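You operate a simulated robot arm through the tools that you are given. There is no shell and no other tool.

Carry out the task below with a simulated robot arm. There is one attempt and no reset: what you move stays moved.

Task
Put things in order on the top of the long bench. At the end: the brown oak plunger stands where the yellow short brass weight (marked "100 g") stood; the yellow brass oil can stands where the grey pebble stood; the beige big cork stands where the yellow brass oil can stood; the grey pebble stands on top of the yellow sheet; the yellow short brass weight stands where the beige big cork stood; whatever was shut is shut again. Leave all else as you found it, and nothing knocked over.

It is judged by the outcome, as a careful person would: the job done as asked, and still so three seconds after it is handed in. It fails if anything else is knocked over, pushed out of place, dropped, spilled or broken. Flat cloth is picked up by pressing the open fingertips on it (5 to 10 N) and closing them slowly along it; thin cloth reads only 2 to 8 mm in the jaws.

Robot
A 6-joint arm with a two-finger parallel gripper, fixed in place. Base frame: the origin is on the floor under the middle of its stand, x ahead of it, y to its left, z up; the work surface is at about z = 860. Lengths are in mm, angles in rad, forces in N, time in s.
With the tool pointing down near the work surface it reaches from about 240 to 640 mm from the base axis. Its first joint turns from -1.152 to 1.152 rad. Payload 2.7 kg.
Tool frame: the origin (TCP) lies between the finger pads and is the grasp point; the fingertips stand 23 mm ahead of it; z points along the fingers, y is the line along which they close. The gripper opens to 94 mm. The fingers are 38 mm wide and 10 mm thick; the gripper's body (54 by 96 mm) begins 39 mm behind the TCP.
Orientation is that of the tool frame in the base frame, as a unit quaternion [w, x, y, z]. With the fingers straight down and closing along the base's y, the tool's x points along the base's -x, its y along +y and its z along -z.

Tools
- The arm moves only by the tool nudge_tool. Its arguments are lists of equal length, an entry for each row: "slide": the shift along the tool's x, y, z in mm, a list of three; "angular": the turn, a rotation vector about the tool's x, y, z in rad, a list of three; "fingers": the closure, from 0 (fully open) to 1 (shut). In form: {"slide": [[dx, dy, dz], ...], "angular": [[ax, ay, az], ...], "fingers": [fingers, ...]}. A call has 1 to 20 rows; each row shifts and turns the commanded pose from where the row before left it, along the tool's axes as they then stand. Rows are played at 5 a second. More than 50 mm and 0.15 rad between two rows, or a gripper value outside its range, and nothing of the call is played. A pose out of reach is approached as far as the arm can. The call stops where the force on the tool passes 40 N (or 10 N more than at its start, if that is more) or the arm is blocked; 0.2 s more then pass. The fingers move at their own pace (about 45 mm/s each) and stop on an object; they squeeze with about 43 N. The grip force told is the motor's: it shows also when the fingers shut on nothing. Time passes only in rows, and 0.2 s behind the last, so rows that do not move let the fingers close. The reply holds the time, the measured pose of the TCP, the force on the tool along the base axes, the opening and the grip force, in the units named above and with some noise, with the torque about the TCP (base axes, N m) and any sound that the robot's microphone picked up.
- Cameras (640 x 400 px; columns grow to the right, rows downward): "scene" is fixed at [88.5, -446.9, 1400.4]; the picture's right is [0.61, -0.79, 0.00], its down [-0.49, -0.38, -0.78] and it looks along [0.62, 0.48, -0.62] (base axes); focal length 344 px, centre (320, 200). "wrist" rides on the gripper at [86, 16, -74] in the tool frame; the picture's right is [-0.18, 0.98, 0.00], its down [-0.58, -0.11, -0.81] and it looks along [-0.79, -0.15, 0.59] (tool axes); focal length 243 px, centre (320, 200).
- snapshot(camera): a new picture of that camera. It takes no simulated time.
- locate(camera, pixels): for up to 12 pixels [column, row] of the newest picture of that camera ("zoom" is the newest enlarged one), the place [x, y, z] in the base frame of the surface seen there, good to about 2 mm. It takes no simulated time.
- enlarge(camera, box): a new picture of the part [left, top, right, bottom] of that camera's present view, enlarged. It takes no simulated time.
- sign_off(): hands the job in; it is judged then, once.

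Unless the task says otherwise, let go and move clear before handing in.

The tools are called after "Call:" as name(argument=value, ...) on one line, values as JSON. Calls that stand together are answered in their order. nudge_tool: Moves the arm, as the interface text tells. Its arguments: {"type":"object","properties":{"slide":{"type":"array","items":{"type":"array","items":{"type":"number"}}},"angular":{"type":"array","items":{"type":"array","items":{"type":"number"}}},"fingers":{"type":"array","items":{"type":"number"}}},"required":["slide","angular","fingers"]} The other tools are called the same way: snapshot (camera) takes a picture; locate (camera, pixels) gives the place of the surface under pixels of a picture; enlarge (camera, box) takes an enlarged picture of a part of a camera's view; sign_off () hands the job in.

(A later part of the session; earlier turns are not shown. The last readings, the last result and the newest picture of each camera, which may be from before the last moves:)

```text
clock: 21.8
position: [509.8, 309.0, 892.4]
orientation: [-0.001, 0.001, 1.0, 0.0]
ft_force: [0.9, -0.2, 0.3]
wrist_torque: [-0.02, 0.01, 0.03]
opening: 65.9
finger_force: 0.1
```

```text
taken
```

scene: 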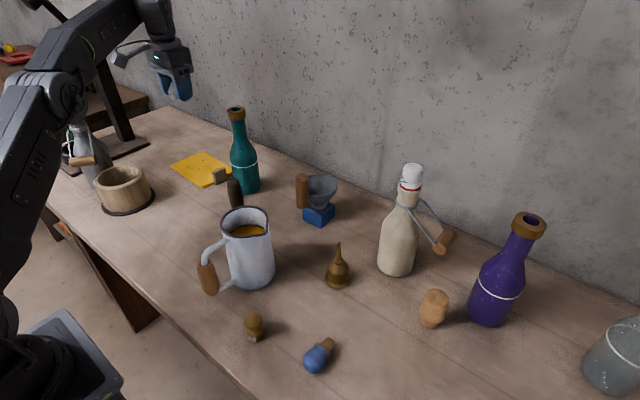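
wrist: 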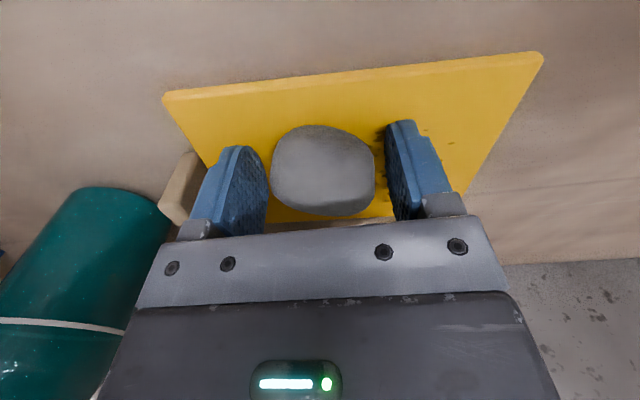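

The pebble is released and resting. I rise and take a look at the sheet.

Call:
nudge_tool(slide=[[0, 0, -20], [0, 0, -45], [0, 0, -45], [0, 0, -45], [0, 0, -45], [0, 0, -30], [45, -15, 0], [45, -20, 0], [0, 0, 0]], angular=[[0, 0, 0], [0, 0, 0], [0, 0, 0], [0, 0, 0], [0, 0, 0], [0, 0, 0], [0, 0, 0], [0, 0, 0], [0, 0, 0]], fingers=[0.3, 0.3, 0.3, 0.3, 0.3, 0.3, 0.3, 0.3, 0.3])

Call:
snapshot(camera="scene")

Call:
enlarge(camera="scene", box=[160, 140, 260, 205])

Call:
snapshot(camera="wrist")

```text
clock: 23.8
position: [424.0, 278.0, 1122.7]
orientation: [0.001, 0.001, 1.0, 0.001]
ft_force: [-0.3, -0.2, -0.1]
wrist_torque: [-0.01, -0.02, 0.05]
opening: 65.7
finger_force: 0.0
```

```text
taken
```

scene: 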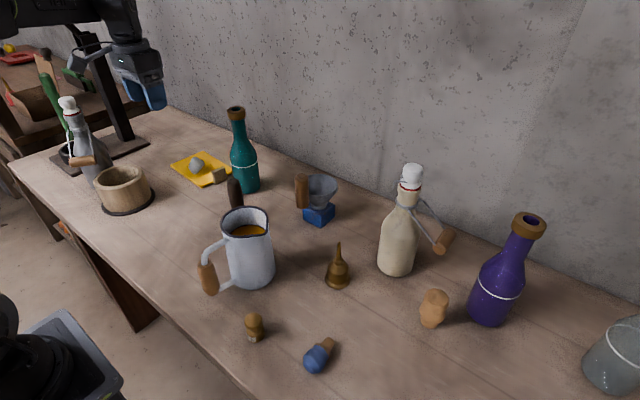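

```text
6.15 times, centred on (210, 172) of scene
```

zoom: 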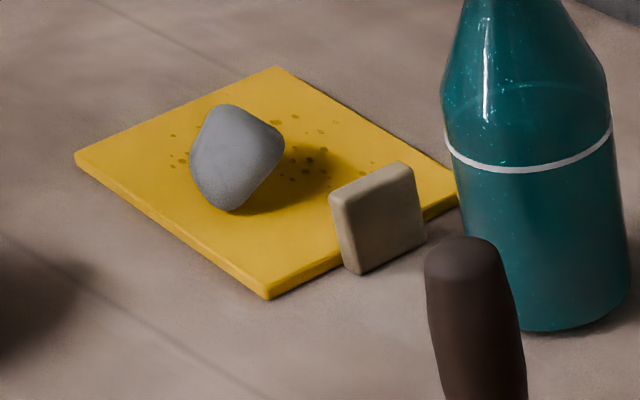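

```text
taken
```

wrist: 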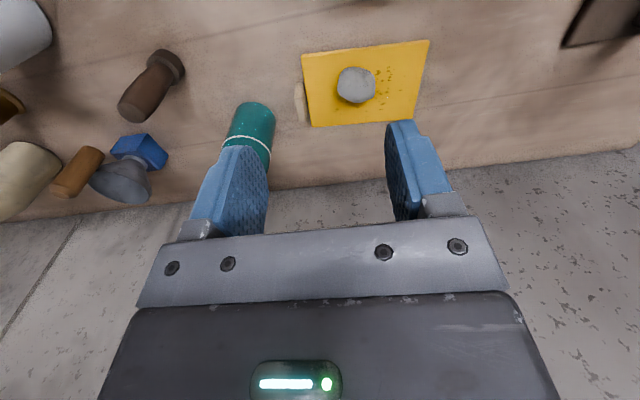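

Pebble (zoom 235,155) stands on the sheet; sheet and tan block are unmoved. Next: travel to above the oil can.

Call:
nudge_tool(slide=[[-2.9, -48.7, 0], [-2.9, -48.7, 0], [-2.9, -48.7, 0], [-2.9, -48.7, 0], [-2.9, -48.7, 0], [-2.9, -48.7, 0], [-2.9, -48.7, 0], [-2.9, -48.7, 0], [-2.9, -48.7, 0], [-2.9, -48.7, 0], [0, 0, 0], [0, 0, 0]], angular=[[0, 0, 0], [0, 0, 0], [0, 0, 0], [0, 0, 0], [0, 0, 0], [0, 0, 0], [0, 0, 0], [0, 0, 0], [0, 0, 0], [0, 0, 0], [0, 0, 0], [0, 0, 0]], fingers=[0.3, 0.4, 0.4, 0.4, 0.5, 0.5, 0.5, 0.5, 0.5, 0.5, 0.5, 0.5])

Call:
snapshot(camera="wrist")

Call:
snapshot(camera="scene")

```text
clock: 26.4
position: [452.2, -214.1, 1123.2]
orientation: [0.0, -0.001, 1.0, 0.0]
ft_force: [0.3, -0.2, 1.0]
wrist_torque: [0.0, -0.02, 0.03]
opening: 47.1
finger_force: 0.0
```

```text
taken
```

wrist: 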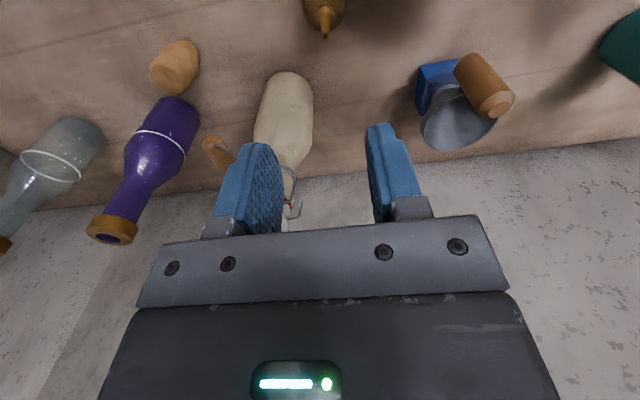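

```text
taken
```

scene: 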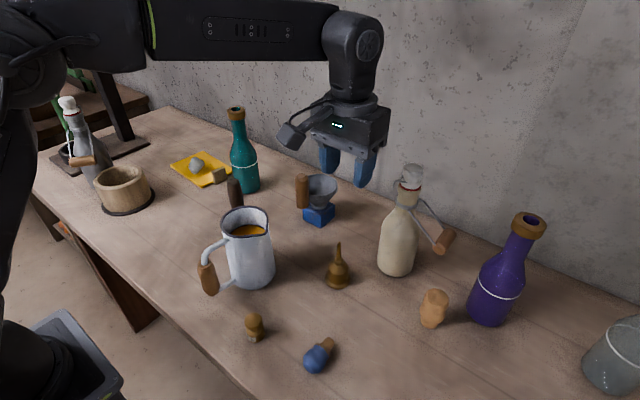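

The oil-can spout (325,35) is ahead-below the gripper. I descend to just above the spout tip and recheck alignment.

Call:
nudge_tool(slide=[[0, 0, 45], [0, 0, 40], [0, 0, 35], [0, 0, 0], [0, 0, 0]], angular=[[0, 0, 0], [0, 0, 0], [0, 0, 0], [0, 0, 0], [0, 0, 0]], fingers=[0.5, 0.5, 0.5, 0.5, 0.5])

Call:
enlarge(camera="wrist", box=[200, 40, 440, 240])

Call:
enlarge(camera="scene", box=[290, 180, 410, 300])

```text
clock: 27.6
position: [451.0, -213.2, 1002.6]
orientation: [0.0, 0.0, 1.0, 0.0]
ft_force: [0.1, 0.6, -0.1]
wrist_torque: [0.01, -0.01, 0.0]
opening: 47.1
finger_force: 0.0
```

```text
2.00 times, centred on (320, 140) of wrist
```

zoom: 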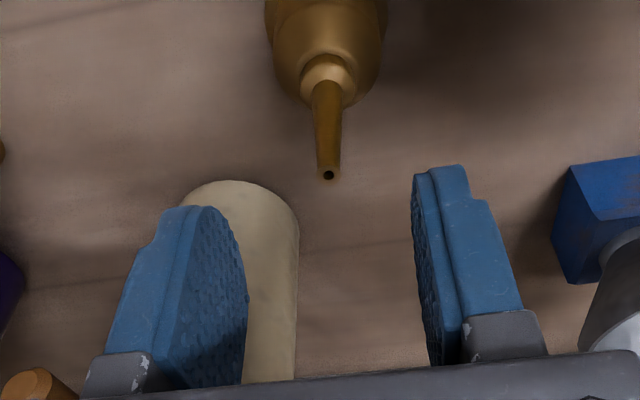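

```text
3.33 times, centred on (350, 240) of scene
```

zoom: 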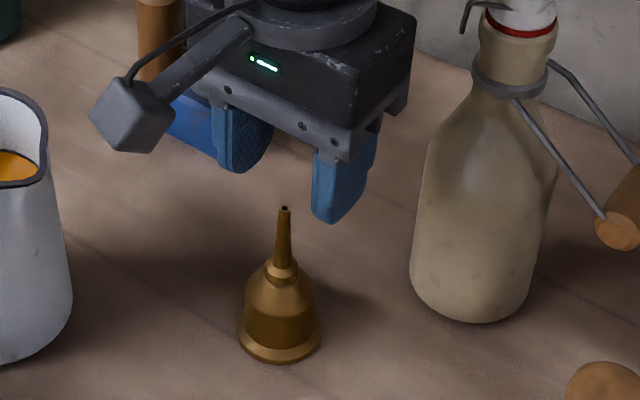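

Call:
enlarge(camera="wrist", box=[290, 60, 360, 140])

Call:
locate(camera="zoom", pixels=[[335, 330], [350, 315], [335, 250], [335, 180], [335, 150], [290, 140], [380, 140], [335, 130], [335, 110], [280, 160], [375, 170]])

```text
5.00 times, centred on (325, 100) of wrist
```

zoom: 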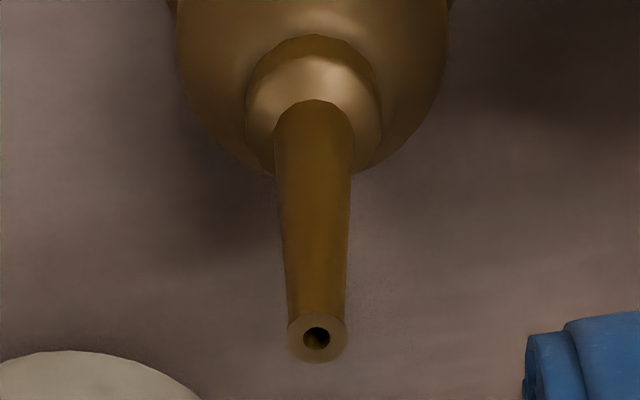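

```text
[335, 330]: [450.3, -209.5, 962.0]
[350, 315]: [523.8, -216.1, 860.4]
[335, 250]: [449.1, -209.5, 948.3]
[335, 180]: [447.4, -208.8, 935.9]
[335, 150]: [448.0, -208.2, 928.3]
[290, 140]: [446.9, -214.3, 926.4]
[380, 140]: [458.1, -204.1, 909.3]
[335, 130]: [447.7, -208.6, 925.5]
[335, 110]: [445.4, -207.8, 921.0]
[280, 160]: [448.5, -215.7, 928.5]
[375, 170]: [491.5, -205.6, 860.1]
```

Spout tip is at (450.5,-212,962), aligned with the gripper. I descend so the fingertips straddle the neck collar (TCP z≈932), leaving the palm ~8 mm above the spout tip.

Call:
nudge_tool(slide=[[0, 0, 25], [0, 0, 25], [0, 0, 15], [0, 0, 7.5], [0, 0, 0]], angular=[[0, 0, 0], [0, 0, 0], [0, 0, 0], [0, 0, 0], [0, 0, 0]], fingers=[0.5, 0.5, 0.5, 0.5, 0.5])

Call:
enlarge(camera="wrist", box=[200, 80, 440, 240])

Call:
enlarge(camera="scene", box=[290, 200, 390, 300])

```text
clock: 28.8
position: [450.1, -212.8, 930.3]
orientation: [-0.001, 0.0, 1.0, 0.001]
ft_force: [-0.4, 0.0, -0.2]
wrist_torque: [0.01, 0.02, -0.02]
opening: 47.0
finger_force: 0.2
```

```text
2.50 times, centred on (320, 160) of wrist
```

zoom: 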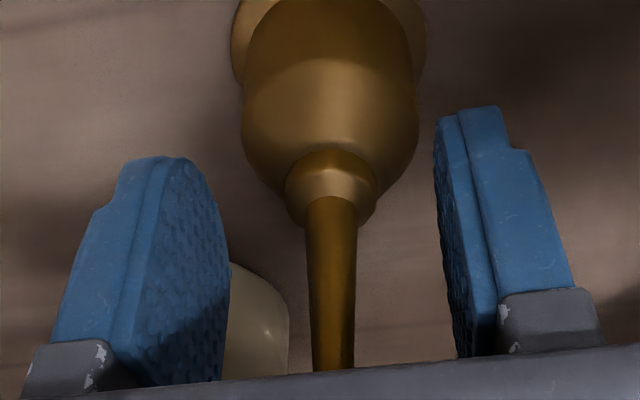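

```text
4.00 times, centred on (340, 250) of scene
```

zoom: 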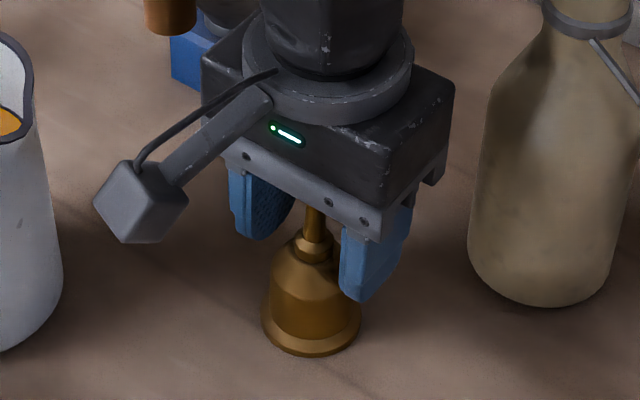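

The collar sits between the fingertips. I close gently on it and read the opening.

Call:
nudge_tool(slide=[[0, 0, 0], [0, 0, 0], [0, 0, 0], [0, 0, 0], [0, 0, 0]], angular=[[0, 0, 0], [0, 0, 0], [0, 0, 0], [0, 0, 0], [0, 0, 0]], fingers=[0.65, 0.75, 0.85, 0.95, 0.95])

Call:
enlarge(camera="wrist", box=[200, 80, 440, 240])

Call:
enlarge(camera="scene", box=[290, 200, 390, 300])

```text
clock: 30.0
position: [450.8, -211.5, 929.4]
orientation: [0.0, 0.0, 1.0, 0.0]
ft_force: [-0.7, 0.8, -0.6]
wrist_torque: [0.0, 0.0, -0.01]
opening: 38.4
finger_force: 42.9
```

```text
2.50 times, centred on (320, 160) of wrist
```

zoom: 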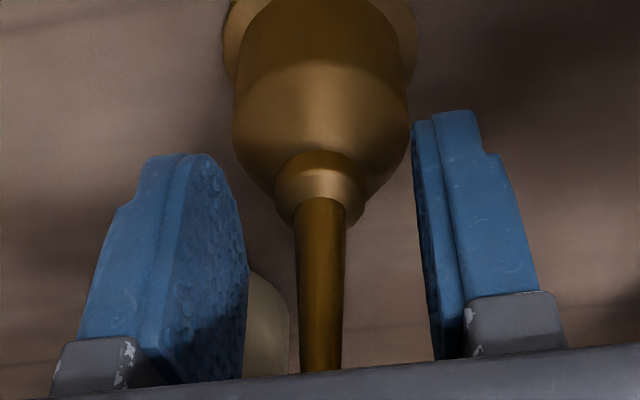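

```text
4.00 times, centred on (340, 250) of scene
```

zoom: 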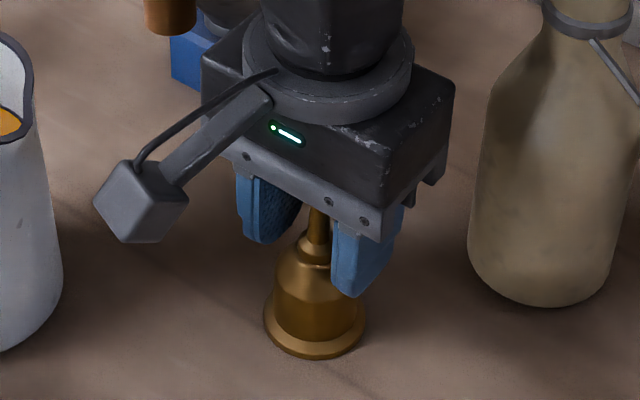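

The pads stopped at 38.4 mm, i.e. on the bowl's upper edge rather than the collar. I'll open, go 3.5 mm lower for more contact (palm still clear of the spout), and close again.

Call:
nudge_tool(slide=[[0, 0, 0], [0, 0, 2], [0, 0, 1.5], [0, 0, 0]], angular=[[0, 0, 0], [0, 0, 0], [0, 0, 0], [0, 0, 0]], fingers=[0.48, 0.48, 0.48, 0.48])

Call:
nudge_tool(slide=[[0, 0, 0], [0, 0, 0], [0, 0, 0], [0, 0, 0]], angular=[[0, 0, 0], [0, 0, 0], [0, 0, 0], [0, 0, 0]], fingers=[0.6, 0.7, 0.9, 0.9])

Call:
enlarge(camera="wrist", box=[200, 80, 440, 240])

```text
clock: 31.0
position: [449.7, -211.2, 925.7]
orientation: [0.0, 0.0, 1.0, 0.0]
ft_force: [-0.6, -0.5, 0.5]
wrist_torque: [0.02, 0.04, 0.0]
opening: 48.9
finger_force: 0.1
```

```text
clock: 32.0
position: [450.5, -212.0, 925.9]
orientation: [0.0, 0.001, 1.0, 0.001]
ft_force: [-0.2, -0.9, 0.5]
wrist_torque: [0.0, -0.03, 0.02]
opening: 38.4
finger_force: 42.3
```

```text
2.50 times, centred on (320, 160) of wrist
```

zoom: 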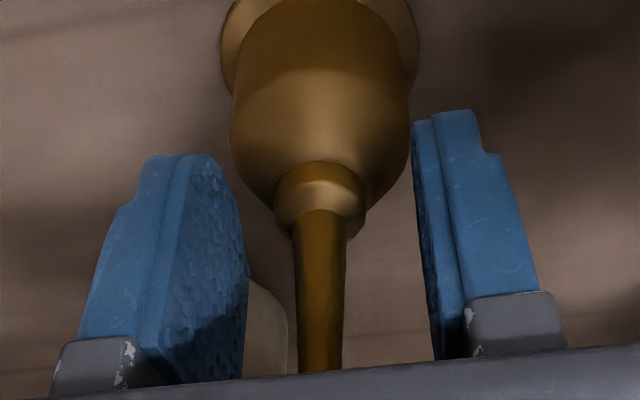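

Still 38.4 mm and 42 N, so the pads are on the straight bowl wall. I test-lift by 6 mm.

Call:
nudge_tool(slide=[[0, 0, -2], [0, 0, -2], [0, 0, -2], [0, 0, 0], [0, 0, 0]], angular=[[0, 0, 0], [0, 0, 0], [0, 0, 0], [0, 0, 0], [0, 0, 0]], fingers=[0.9, 0.9, 0.9, 0.9, 0.9])

Call:
enlarge(camera="wrist", box=[200, 80, 440, 240])

Call:
enlarge(camera="scene", box=[290, 200, 390, 300])

```text
clock: 33.2
position: [451.0, -212.7, 933.5]
orientation: [0.0, 0.001, 1.0, 0.0]
ft_force: [-0.6, 0.9, -1.0]
wrist_torque: [0.02, -0.02, 0.0]
opening: 38.3
finger_force: 42.4
```

```text
2.50 times, centred on (320, 160) of wrist
```

zoom: 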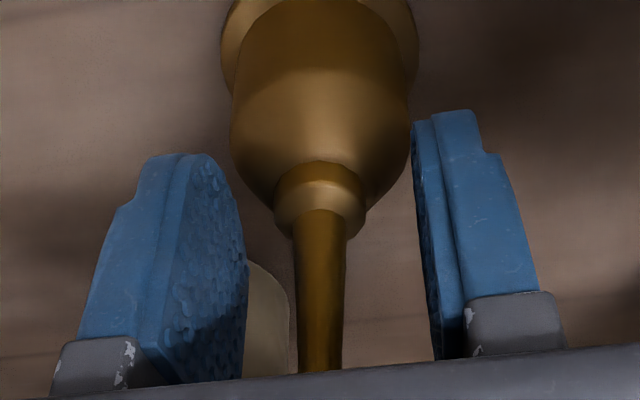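

```text
4.00 times, centred on (340, 250) of scene
```

zoom: 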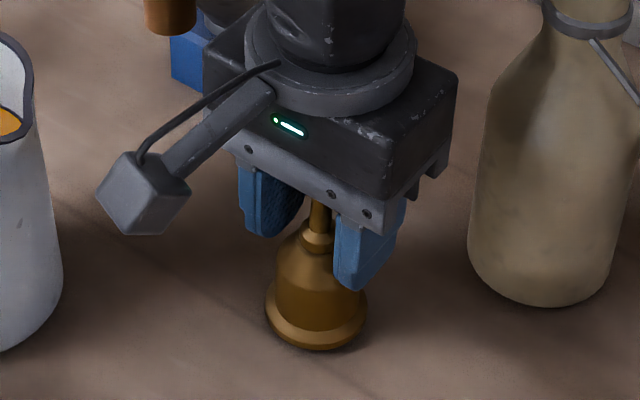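

The can rose with the gripper unchanged in the wrist view (opening 38.3, weight ≈1 N). I lift further and carry it along the corridor between jug and funnel, then diagonally to the pebble's old spot.

Call:
nudge_tool(slide=[[0, 0, -10], [0, 0, -15], [0, 0, -20], [0, 0, -20], [0, 0, 0], [0, 0, 0]], angular=[[0, 0, 0], [0, 0, 0], [0, 0, 0], [0, 0, 0], [0, 0, 0], [0, 0, 0]], fingers=[0.9, 0.9, 0.9, 0.9, 0.9, 0.9])

Call:
enlarge(camera="wrist", box=[200, 80, 440, 240])

Call:
snapshot(camera="scene")

```text
clock: 34.6
position: [451.5, -212.7, 998.7]
orientation: [0.0, 0.0, 1.0, 0.0]
ft_force: [0.4, 0.4, -1.8]
wrist_torque: [0.05, -0.02, 0.04]
opening: 38.1
finger_force: 43.0
```

```text
2.50 times, centred on (320, 160) of wrist
```

zoom: 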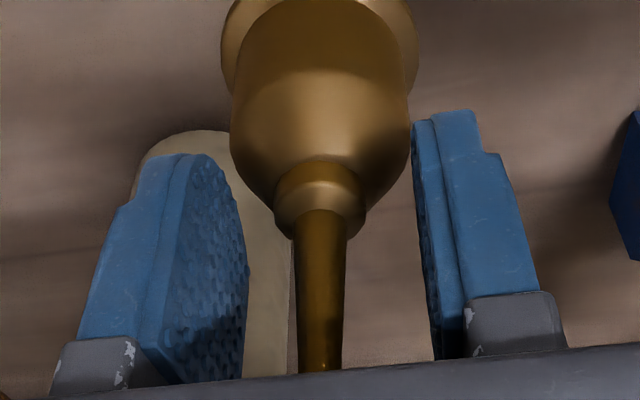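

```text
taken
```

scene: 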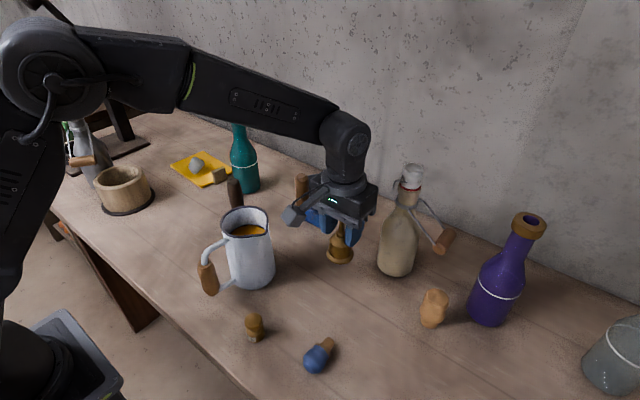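

Grip is firm (no shift in the wrist view). Carrying along x≈450 to y≈-15, then diagonally to (372,29).

Call:
nudge_tool(slide=[[0, 15, 0], [0, 28, 0], [0, 30, 0], [0, 30, 0], [0, 30, 0], [0, 30, 0], [0, 30, 0], [20, 12, 0], [25, 15, 0], [20, 12, 0], [13, 9, 0], [0, 0, 0], [0, 0, 0]], angular=[[0, 0, 0], [0, 0, 0], [0, 0, 0], [0, 0, 0], [0, 0, 0], [0, 0, 0], [0, 0, 0], [0, 0, 0], [0, 0, 0], [0, 0, 0], [0, 0, 0], [0, 0, 0], [0, 0, 0]], fingers=[0.9, 0.9, 0.9, 0.9, 0.9, 0.9, 0.9, 0.9, 0.9, 0.9, 0.9, 0.9, 0.9])

Call:
snapshot(camera="wrist")

Call:
snapshot(camera="scene")

```text
clock: 37.4
position: [369.7, 30.2, 998.2]
orientation: [0.001, 0.001, 1.0, 0.0]
ft_force: [0.2, 1.0, -0.8]
wrist_torque: [-0.02, 0.01, 0.0]
opening: 38.4
finger_force: 42.7
```

```text
taken
```

wrist: 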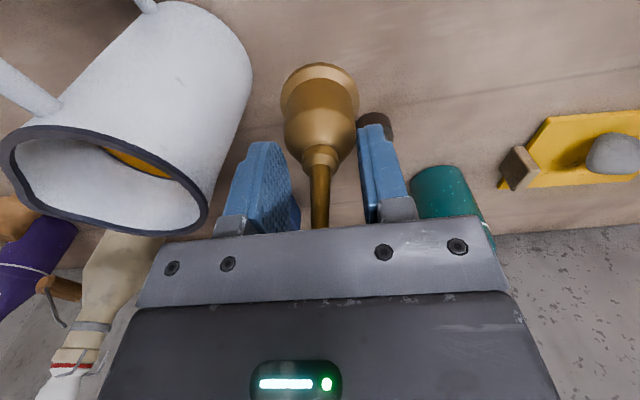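

```text
taken
```

scene: 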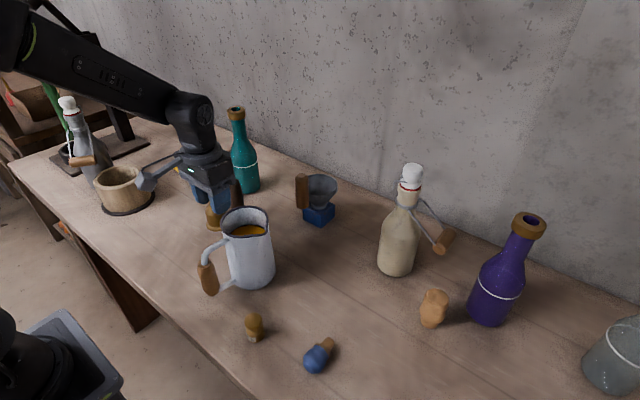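

The oil can hangs over the vacated spot at (372,29). I lower it and watch for contact.

Call:
nudge_tool(slide=[[0, 0, 20], [0, 0, 20], [0, 0, 15], [0, 0, 10], [0, 0, 3], [0, 0, 0]], angular=[[0, 0, 0], [0, 0, 0], [0, 0, 0], [0, 0, 0], [0, 0, 0], [0, 0, 0]], fingers=[0.9, 0.9, 0.9, 0.9, 0.9, 0.9])

Call:
nudge_tool(slide=[[0, 0, 1.5], [0, 0, 0]], angular=[[0, 0, 0], [0, 0, 0]], fingers=[0.9, 0.9])

```text
clock: 38.8
position: [371.4, 28.5, 931.1]
orientation: [0.0, 0.0, 1.0, 0.0]
ft_force: [-0.2, -0.3, -0.9]
wrist_torque: [0.01, 0.02, -0.01]
opening: 38.2
finger_force: 43.3
```

```text
clock: 39.4
position: [371.4, 29.0, 929.2]
orientation: [0.0, 0.0, 1.0, 0.0]
ft_force: [0.0, -0.1, -0.9]
wrist_torque: [0.01, 0.01, -0.01]
opening: 38.4
finger_force: 43.4
```

Call:
nudge_tool(slide=[[0, 0, 1], [0, 0, 0]], angular=[[0, 0, 0], [0, 0, 0]], fingers=[0.9, 0.9])

Call:
nudge_tool(slide=[[0, 0, 1], [0, 0, 0]], angular=[[0, 0, 0], [0, 0, 0]], fingers=[0.9, 0.9])

```text
clock: 40.0
position: [370.6, 29.2, 927.4]
orientation: [-0.001, -0.001, 1.0, -0.001]
ft_force: [0.0, -0.1, -1.0]
wrist_torque: [0.02, 0.05, 0.0]
opening: 38.5
finger_force: 43.4
```

```text
clock: 40.6
position: [371.9, 27.1, 927.1]
orientation: [0.001, 0.0, 1.0, -0.001]
ft_force: [-1.6, 0.0, 4.8]
wrist_torque: [-0.02, 0.17, -0.03]
opening: 38.4
finger_force: 43.0
```

Contact (4.8 N). I open the fingers and then rise slowly straight up.

Call:
nudge_tool(slide=[[0, 0, 0], [0, 0, 0], [0, 0, 0]], angular=[[0, 0, 0], [0, 0, 0], [0, 0, 0]], fingers=[0.56, 0.48, 0.45])

Call:
enlarge(camera="wrist", box=[200, 80, 440, 240])

Call:
nudge_tool(slide=[[0, 0, -10], [0, 0, -15], [0, 0, -30], [0, 0, -40], [0, 0, -45], [0, 0, -45], [0, 0, 0]], angular=[[0, 0, 0], [0, 0, 0], [0, 0, 0], [0, 0, 0], [0, 0, 0], [0, 0, 0], [0, 0, 0]], fingers=[0.45, 0.45, 0.45, 0.45, 0.45, 0.45, 0.45])

Call:
snapshot(camera="wrist")

Call:
snapshot(camera="scene")

```text
clock: 41.4
position: [372.1, 28.3, 925.4]
orientation: [0.0, 0.0, 1.0, 0.0]
ft_force: [-0.2, -1.1, -0.8]
wrist_torque: [0.01, 0.03, 0.01]
opening: 51.5
finger_force: 0.0
```

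```text
2.50 times, centred on (320, 160) of wrist
```

zoom: 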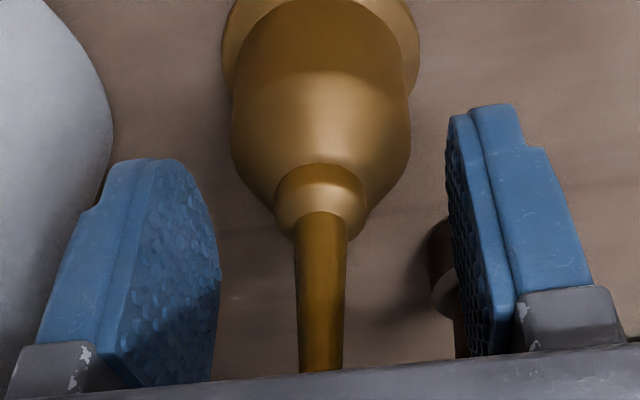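

```text
clock: 43.0
position: [372.8, 28.6, 1110.2]
orientation: [0.0, 0.0, 1.0, 0.001]
ft_force: [-0.5, -0.4, -0.8]
wrist_torque: [-0.03, -0.01, 0.01]
opening: 51.8
finger_force: 0.1
```

```text
taken
```

wrist: 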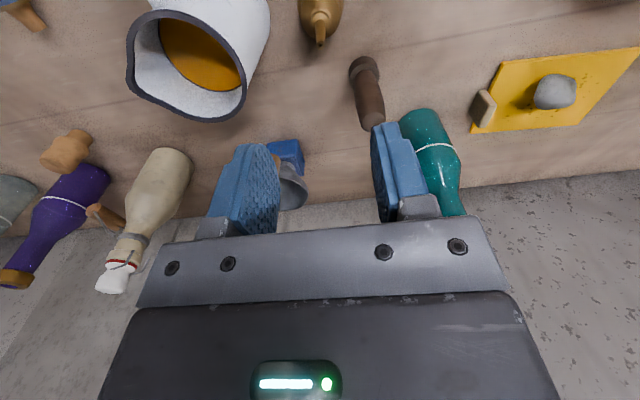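

```text
taken
```

scene: 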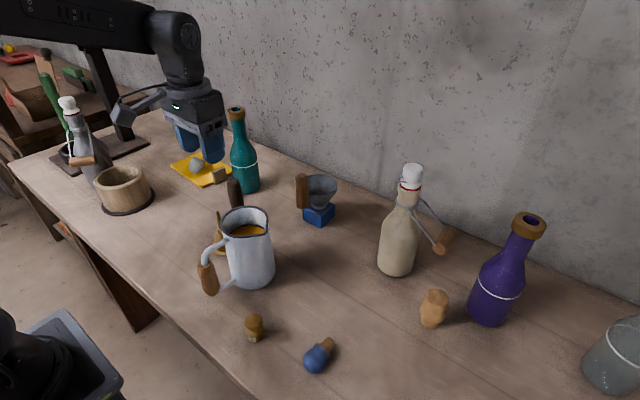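

The oil can stands upright at the pebble's old spot (wrist ~320,20). Next I travel high to above the cork.

Call:
nudge_tool(slide=[[0, 0, -37], [-9.57, -41.85, 0], [-9.57, -41.85, 0], [-9.57, -41.85, 0], [-9.57, -41.85, 0], [-9.57, -41.85, 0], [-9.57, -41.85, 0], [-9.57, -41.85, 0], [-9.57, -41.85, 0], [-9.57, -41.85, 0], [-9.57, -41.85, 0], [0, 0, 0], [0, 0, 0]], angular=[[0, 0, 0], [0, 0, 0], [0, 0, 0], [0, 0, 0], [0, 0, 0], [0, 0, 0], [0, 0, 0], [0, 0, 0], [0, 0, 0], [0, 0, 0], [0, 0, 0], [0, 0, 0], [0, 0, 0]], fingers=[0.4, 0.36, 0.36, 0.36, 0.36, 0.36, 0.36, 0.36, 0.36, 0.36, 0.36, 0.36, 0.36])

Call:
snapshot(camera="wrist")

Call:
snapshot(camera="scene")

```text
clock: 45.8
position: [458.3, -364.1, 1147.5]
orientation: [0.0, 0.0, 1.0, 0.0]
ft_force: [-0.7, -1.4, -0.4]
wrist_torque: [-0.04, -0.01, 0.0]
opening: 60.3
finger_force: 0.0
out of reach, approached as far as the arm can: row 11
```

```text
taken
```

wrist: 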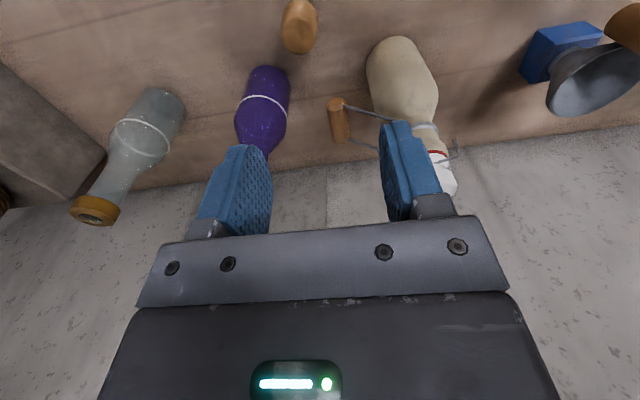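

```text
taken
```

scene: 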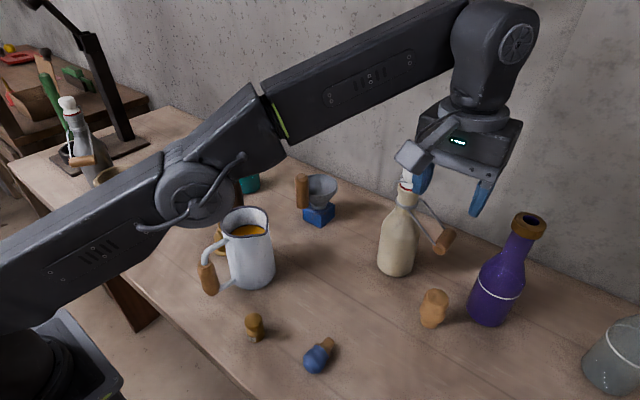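

At this height the arm can't reach quite far enough (measured 458,-364). I go down 100 mm here (clear of both bottles) and see where it settles.

Call:
nudge_tool(slide=[[0, 0, 30], [0, 0, 30], [0, 0, 30], [0, 0, 0]], angular=[[0, 0, 0], [0, 0, 0], [0, 0, 0], [0, 0, 0]], fingers=[0.36, 0.36, 0.36, 0.36])

Call:
snapshot(camera="wrist")

Call:
enlarge(camera="scene", box=[380, 100, 560, 340])

```text
clock: 46.8
position: [457.6, -366.9, 1057.2]
orientation: [0.001, 0.0, 1.0, -0.001]
ft_force: [0.1, -0.7, -0.4]
wrist_torque: [0.0, 0.02, -0.03]
opening: 60.2
finger_force: 0.0
```

```text
taken
```

wrist: 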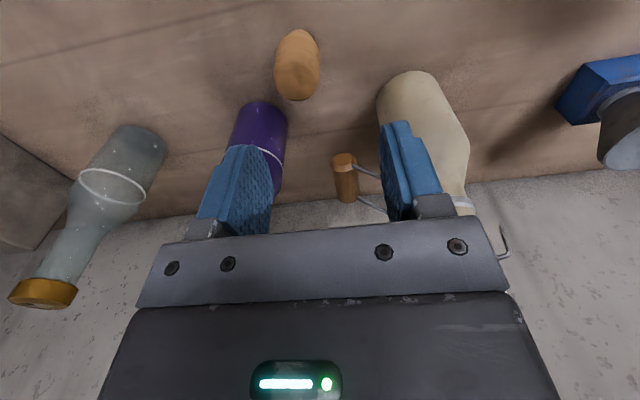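

```text
1.67 times, centred on (470, 220) of scene
```

zoom: 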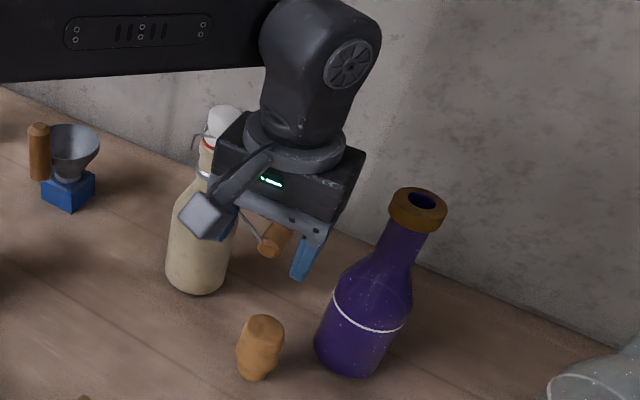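

The pose is now (457.6,-367,1057), i.e. the command was clipped. I shift to the cork's axis (468,-389.5) and descend to just above it.

Call:
nudge_tool(slide=[[-5, -11.5, 15], [-5, -11.5, 15], [0, 0, 20], [0, 0, 20], [0, 0, 15], [0, 0, 0]], angular=[[0, 0, 0], [0, 0, 0], [0, 0, 0], [0, 0, 0], [0, 0, 0], [0, 0, 0]], fingers=[0.36, 0.36, 0.36, 0.36, 0.36, 0.36])

Call:
snapshot(camera="wrist")

Call:
enlarge(camera="scene", box=[380, 150, 560, 340])

```text
clock: 48.2
position: [468.5, -388.7, 972.0]
orientation: [0.0, 0.0, 1.0, 0.0]
ft_force: [0.1, 0.0, 0.3]
wrist_torque: [-0.04, 0.03, 0.01]
opening: 60.1
finger_force: 0.0
```

```text
taken
```

wrist: 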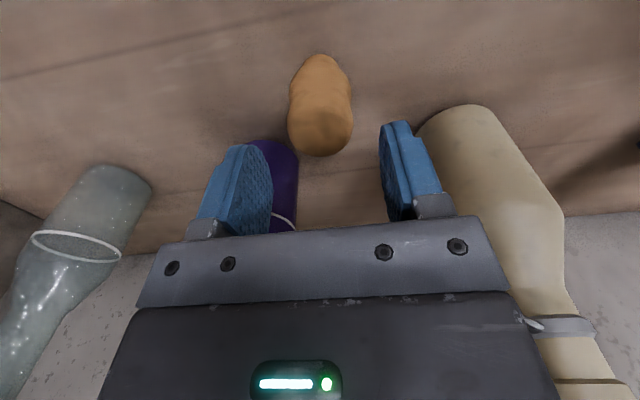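

```text
2.11 times, centred on (470, 245) of scene
```

zoom: 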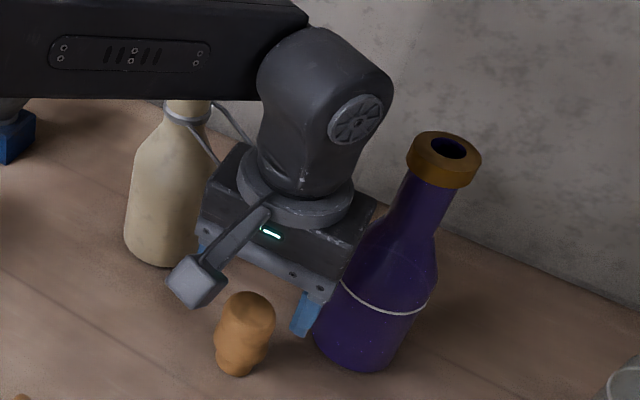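

Before going lower, I check the wrist housing's clearance to the purple bottle neck and the beige bottle's handle.

Call:
locate(camera="zoom", pixels=[[355, 100], [385, 90], [345, 160], [345, 200], [370, 210], [335, 275], [445, 145], [412, 165], [300, 35], [330, 45], [205, 150], [240, 295]])

Call:
locate(camera="wrist", pixels=[[320, 135], [320, 60], [292, 120], [350, 120], [320, 150], [550, 325], [480, 120], [275, 160]])

```text
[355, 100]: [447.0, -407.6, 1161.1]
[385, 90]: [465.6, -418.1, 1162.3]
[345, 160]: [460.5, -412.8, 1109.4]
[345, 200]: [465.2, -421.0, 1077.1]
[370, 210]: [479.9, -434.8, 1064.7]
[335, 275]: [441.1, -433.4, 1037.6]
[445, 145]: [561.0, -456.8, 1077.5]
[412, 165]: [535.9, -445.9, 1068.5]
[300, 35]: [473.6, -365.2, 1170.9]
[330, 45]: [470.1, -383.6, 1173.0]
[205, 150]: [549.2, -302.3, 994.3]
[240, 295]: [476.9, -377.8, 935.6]
```

```text
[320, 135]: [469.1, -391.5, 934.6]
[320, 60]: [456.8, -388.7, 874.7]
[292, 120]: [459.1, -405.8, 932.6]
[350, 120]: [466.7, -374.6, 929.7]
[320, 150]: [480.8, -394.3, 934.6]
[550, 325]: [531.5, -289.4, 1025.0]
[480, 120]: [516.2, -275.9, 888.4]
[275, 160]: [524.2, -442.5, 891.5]
```

Clearances look fine (≥25 mm) and the cork top centre is (469,-390), right under the TCP. I descend to z≈907 and grip.

Call:
nudge_tool(slide=[[0, 0, 20], [0, 0, 20], [0, 0, 15], [0, 0, 10], [0, 0, 0]], angular=[[0, 0, 0], [0, 0, 0], [0, 0, 0], [0, 0, 0], [0, 0, 0]], fingers=[0.36, 0.36, 0.36, 0.36, 0.36])

Call:
snapshot(camera="wrist")

Call:
enlarge(camera="scene", box=[380, 150, 560, 340])

```text
clock: 49.4
position: [469.1, -390.1, 906.1]
orientation: [0.0, 0.0, 1.0, 0.0]
ft_force: [-0.1, -0.8, -0.2]
wrist_torque: [0.01, 0.04, 0.02]
opening: 60.1
finger_force: 0.0
```

```text
taken
```

wrist: 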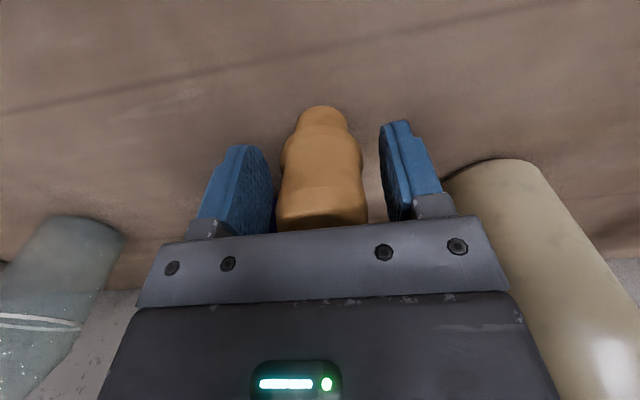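

```text
2.11 times, centred on (470, 245) of scene
```

zoom: 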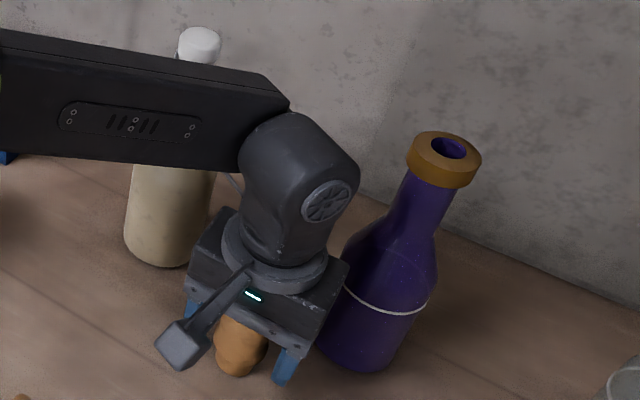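

Cork is between the pads with space on both sides; no contact forces. Closing.

Call:
nudge_tool(slide=[[0, 0, 0], [0, 0, 0], [0, 0, 0], [0, 0, 0]], angular=[[0, 0, 0], [0, 0, 0], [0, 0, 0], [0, 0, 0]], fingers=[0.5, 0.6, 0.85, 0.85])

Call:
snapshot(camera="wrist")

```text
clock: 50.4
position: [469.4, -390.4, 905.5]
orientation: [0.0, 0.0, 1.0, 0.0]
ft_force: [0.2, -0.1, 0.1]
wrist_torque: [0.03, 0.01, 0.01]
opening: 37.7
finger_force: 42.8
```

```text
taken
```

wrist: 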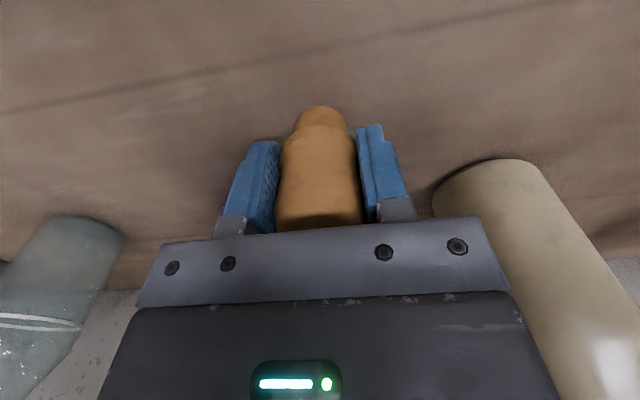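

Gripped at 37.7 mm. I lift the cork 50 mm and carry it, bowing toward the robot away from the beige bottle, to the oil can's old spot.

Call:
nudge_tool(slide=[[0, 0, -10], [0, 0, -20], [0, 0, -20], [13, 30, 0], [13, 30, 0], [13, 30, 0], [-7, 30, 0], [-7, 30, 0], [-6, 28, 0], [0, 0, 0], [0, 0, 0]], angular=[[0, 0, 0], [0, 0, 0], [0, 0, 0], [0, 0, 0], [0, 0, 0], [0, 0, 0], [0, 0, 0], [0, 0, 0], [0, 0, 0], [0, 0, 0], [0, 0, 0]], fingers=[0.85, 0.85, 0.85, 0.85, 0.85, 0.85, 0.85, 0.85, 0.85, 0.85, 0.85])

Call:
snapshot(camera="wrist")

Call:
snapshot(camera="scene")

```text
clock: 52.8
position: [448.0, -210.1, 955.2]
orientation: [0.001, 0.0, 1.0, 0.001]
ft_force: [0.2, -0.4, -0.9]
wrist_torque: [0.03, -0.04, -0.02]
opening: 37.8
finger_force: 43.5
```

```text
taken
```

wrist: 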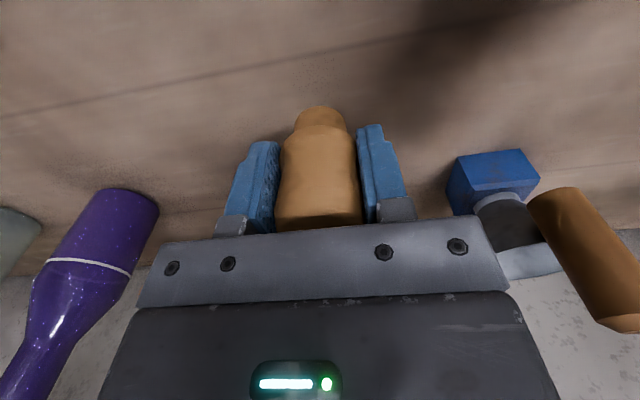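

```text
taken
```

scene: 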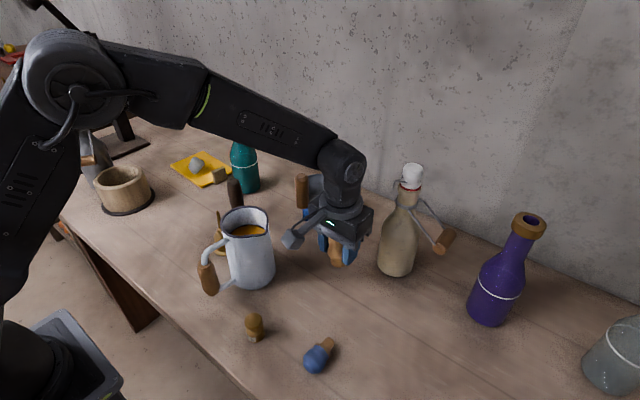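

Measured (448,-210). I lower most of the way and re-read the pose for a small correction.

Call:
nudge_tool(slide=[[-1, -1, 15], [0, 0, 15], [0, 0, 12], [0, 0, 3], [0, 0, 0]], angular=[[0, 0, 0], [0, 0, 0], [0, 0, 0], [0, 0, 0], [0, 0, 0]], fingers=[0.85, 0.85, 0.85, 0.85, 0.85])

Call:
nudge_tool(slide=[[0, 0, 2], [0, 0, 0]], angular=[[0, 0, 0], [0, 0, 0]], fingers=[0.85, 0.85])

Call:
nudge_tool(slide=[[0, 0, 1.5], [0, 0, 0]], angular=[[0, 0, 0], [0, 0, 0]], fingers=[0.85, 0.85])

```text
clock: 54.0
position: [448.4, -211.5, 910.6]
orientation: [0.0, -0.001, 1.0, 0.0]
ft_force: [-0.1, 0.0, -1.1]
wrist_torque: [0.03, 0.0, -0.03]
opening: 37.8
finger_force: 43.3
```

```text
clock: 54.6
position: [449.2, -212.3, 908.1]
orientation: [0.0, 0.0, 1.0, 0.0]
ft_force: [-0.1, 0.4, -1.3]
wrist_torque: [0.01, 0.02, -0.01]
opening: 37.7
finger_force: 43.3
```

```text
clock: 55.2
position: [450.2, -212.3, 907.0]
orientation: [0.0, 0.0, 1.0, 0.0]
ft_force: [-0.8, 0.3, -0.4]
wrist_torque: [0.01, 0.03, -0.01]
opening: 37.9
finger_force: 43.2
```

Call:
nudge_tool(slide=[[0, 0, 1], [0, 0, 0]], angular=[[0, 0, 0], [0, 0, 0]], fingers=[0.85, 0.85])

Call:
nudge_tool(slide=[[0, 0, 0.7], [0, 0, 0]], angular=[[0, 0, 0], [0, 0, 0]], fingers=[0.85, 0.85])

```text
clock: 55.8
position: [448.4, -211.1, 906.8]
orientation: [0.002, 0.0, 1.0, -0.001]
ft_force: [-0.2, 0.5, 6.3]
wrist_torque: [0.07, 0.06, -0.04]
opening: 37.5
finger_force: 43.2
```

```text
clock: 56.4
position: [449.5, -212.9, 906.1]
orientation: [0.002, 0.0, 1.0, 0.0]
ft_force: [1.1, -1.4, 9.3]
wrist_torque: [0.07, -0.02, -0.04]
opening: 37.5
finger_force: 43.1
```

Contact at 9 N. I open and rise.

Call:
nudge_tool(slide=[[0, 0, -0.5], [0, 0, 0], [0, 0, 0], [0, 0, 0]], angular=[[0, 0, 0], [0, 0, 0], [0, 0, 0], [0, 0, 0]], fingers=[0.58, 0.5, 0.4, 0.4])

Call:
nudge_tool(slide=[[0, 0, -10], [0, 0, -20], [0, 0, -35], [0, 0, -45], [0, 0, -40], [0, 0, 0]], angular=[[0, 0, 0], [0, 0, 0], [0, 0, 0], [0, 0, 0], [0, 0, 0], [0, 0, 0]], fingers=[0.4, 0.4, 0.4, 0.4, 0.4, 0.4])

Call:
snapshot(camera="wrist")

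Call:
snapshot(camera="scene")

```text
clock: 57.4
position: [449.7, -212.0, 905.1]
orientation: [0.0, -0.001, 1.0, 0.0]
ft_force: [0.9, 0.4, 0.1]
wrist_torque: [0.04, 0.04, 0.0]
opening: 56.4
finger_force: 0.0
```

```text
clock: 58.8
position: [448.6, -213.9, 1053.6]
orientation: [0.0, -0.001, 1.0, 0.0]
ft_force: [-0.2, -0.4, 0.3]
wrist_torque: [-0.02, -0.02, -0.02]
opening: 56.3
finger_force: 0.1
```

```text
taken
```

wrist: 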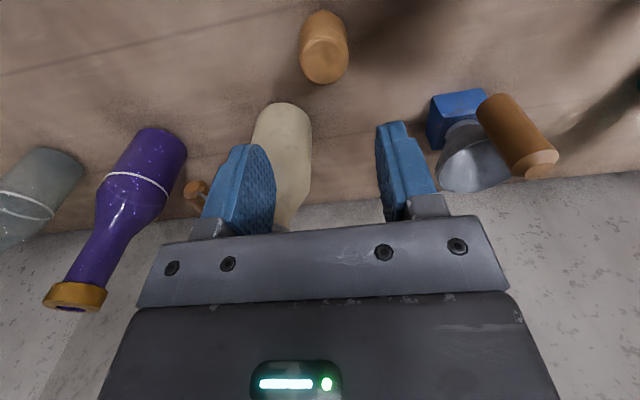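

```text
taken
```

scene: 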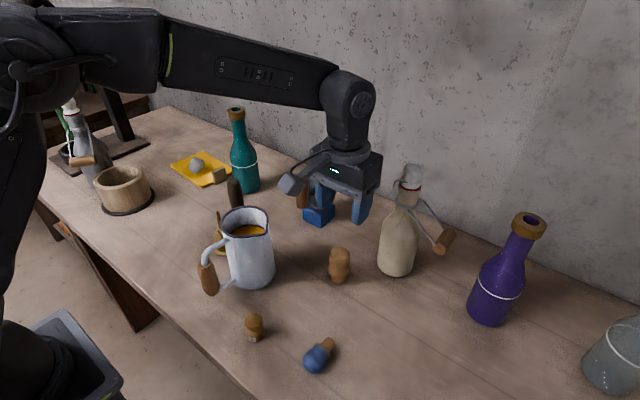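

The cork stands at the oil can's old spot (scene 339,265). Next I go to the brass weight.

Call:
nudge_tool(slide=[[44.6, 10.7, 0], [44.6, 10.7, 0], [44.6, 10.7, 0], [44.6, 10.7, 0], [0, 0, 25], [0, 0, 25], [0, 0, 25], [0, 0, 15], [0, 0, 0]], angular=[[0, 0, 0], [0, 0, 0], [0, 0, 0], [0, 0, 0], [0, 0, 0], [0, 0, 0], [0, 0, 0], [0, 0, 0], [0, 0, 0]], fingers=[0.5, 0.5, 0.5, 0.5, 0.5, 0.5, 0.5, 0.5, 0.5])

Call:
snapshot(camera="wrist")

Call:
snapshot(camera="scene")

```text
clock: 60.8
position: [272.6, -168.2, 966.9]
orientation: [0.001, 0.0, 1.0, -0.001]
ft_force: [0.1, -1.1, 0.2]
wrist_torque: [-0.01, 0.02, 0.01]
opening: 46.8
finger_force: 0.0
```

```text
taken
```

wrist: 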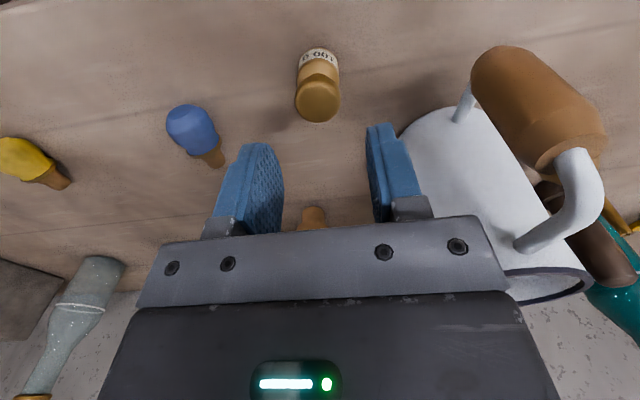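

```text
taken
```

scene: 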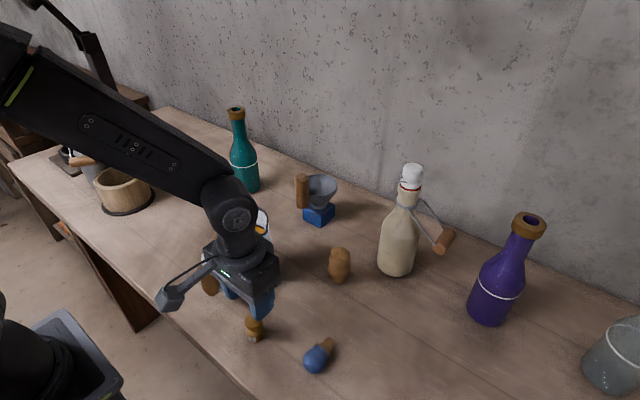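

The weight (318,88) with its "100" label is ahead between the fingers. I measure it and the jug's handle.

Call:
locate(camera="wrist", pixels=[[318, 105], [297, 100], [339, 100], [318, 120], [318, 88], [318, 55], [480, 90], [530, 150], [505, 120], [463, 115], [545, 245], [500, 60]])

Call:
enlarge(camera="wrist", box=[280, 30, 360, 130])

```text
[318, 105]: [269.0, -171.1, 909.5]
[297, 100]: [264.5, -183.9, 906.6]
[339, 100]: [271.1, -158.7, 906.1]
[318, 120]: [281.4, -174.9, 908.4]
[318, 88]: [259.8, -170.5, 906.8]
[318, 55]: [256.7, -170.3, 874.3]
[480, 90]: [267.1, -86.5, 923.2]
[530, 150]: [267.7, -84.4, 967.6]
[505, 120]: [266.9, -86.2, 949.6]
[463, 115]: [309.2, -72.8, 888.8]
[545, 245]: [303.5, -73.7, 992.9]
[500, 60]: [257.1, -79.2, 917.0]
```

```text
4.00 times, centred on (320, 80) of wrist
```

zoom: 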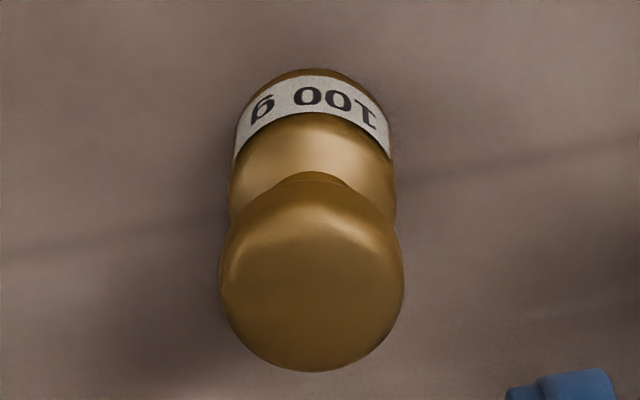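

Weight axis ≈(270.8,-171), top z≈910. I descend to z≈890 around it and close.

Call:
nudge_tool(slide=[[0, -1, 25], [0, 0, 25], [0, 0, 15], [0, 0, 9], [0, 0, 0]], angular=[[0, 0, 0], [0, 0, 0], [0, 0, 0], [0, 0, 0], [0, 0, 0]], fingers=[0.5, 0.5, 0.5, 0.5, 0.5])

Call:
snapshot(camera="wrist")

```text
clock: 62.0
position: [271.7, -170.3, 892.6]
orientation: [0.0, 0.0, 1.0, 0.0]
ft_force: [0.6, -0.1, -0.5]
wrist_torque: [-0.01, -0.06, -0.01]
opening: 47.1
finger_force: 0.0
```

```text
taken
```

wrist: 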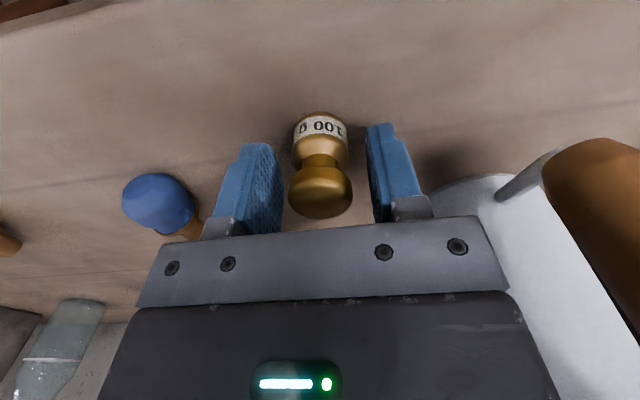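

Well centred; closing on the weight.

Call:
nudge_tool(slide=[[0, 0, 0], [0, 0, 0], [0, 0, 0], [0, 0, 0], [0, 0, 0]], angular=[[0, 0, 0], [0, 0, 0], [0, 0, 0], [0, 0, 0], [0, 0, 0]], fingers=[0.6, 0.7, 0.85, 0.95, 0.95])

Call:
snapshot(camera="wrist")

```text
clock: 63.2
position: [271.8, -170.0, 892.1]
orientation: [0.0, 0.0, 1.0, 0.0]
ft_force: [-0.2, -0.5, -0.1]
wrist_torque: [0.0, -0.04, 0.01]
opening: 27.5
finger_force: 42.6
```

```text
taken
```

wrist: 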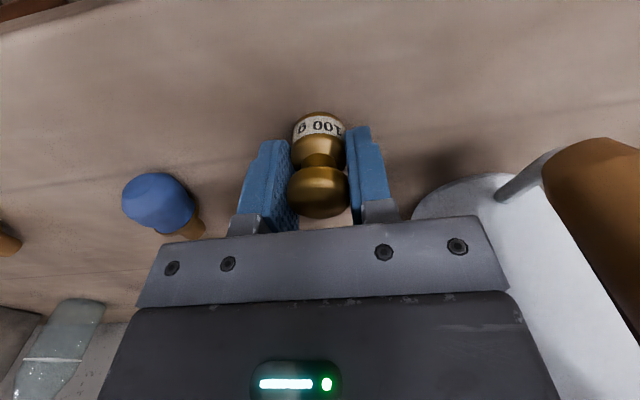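

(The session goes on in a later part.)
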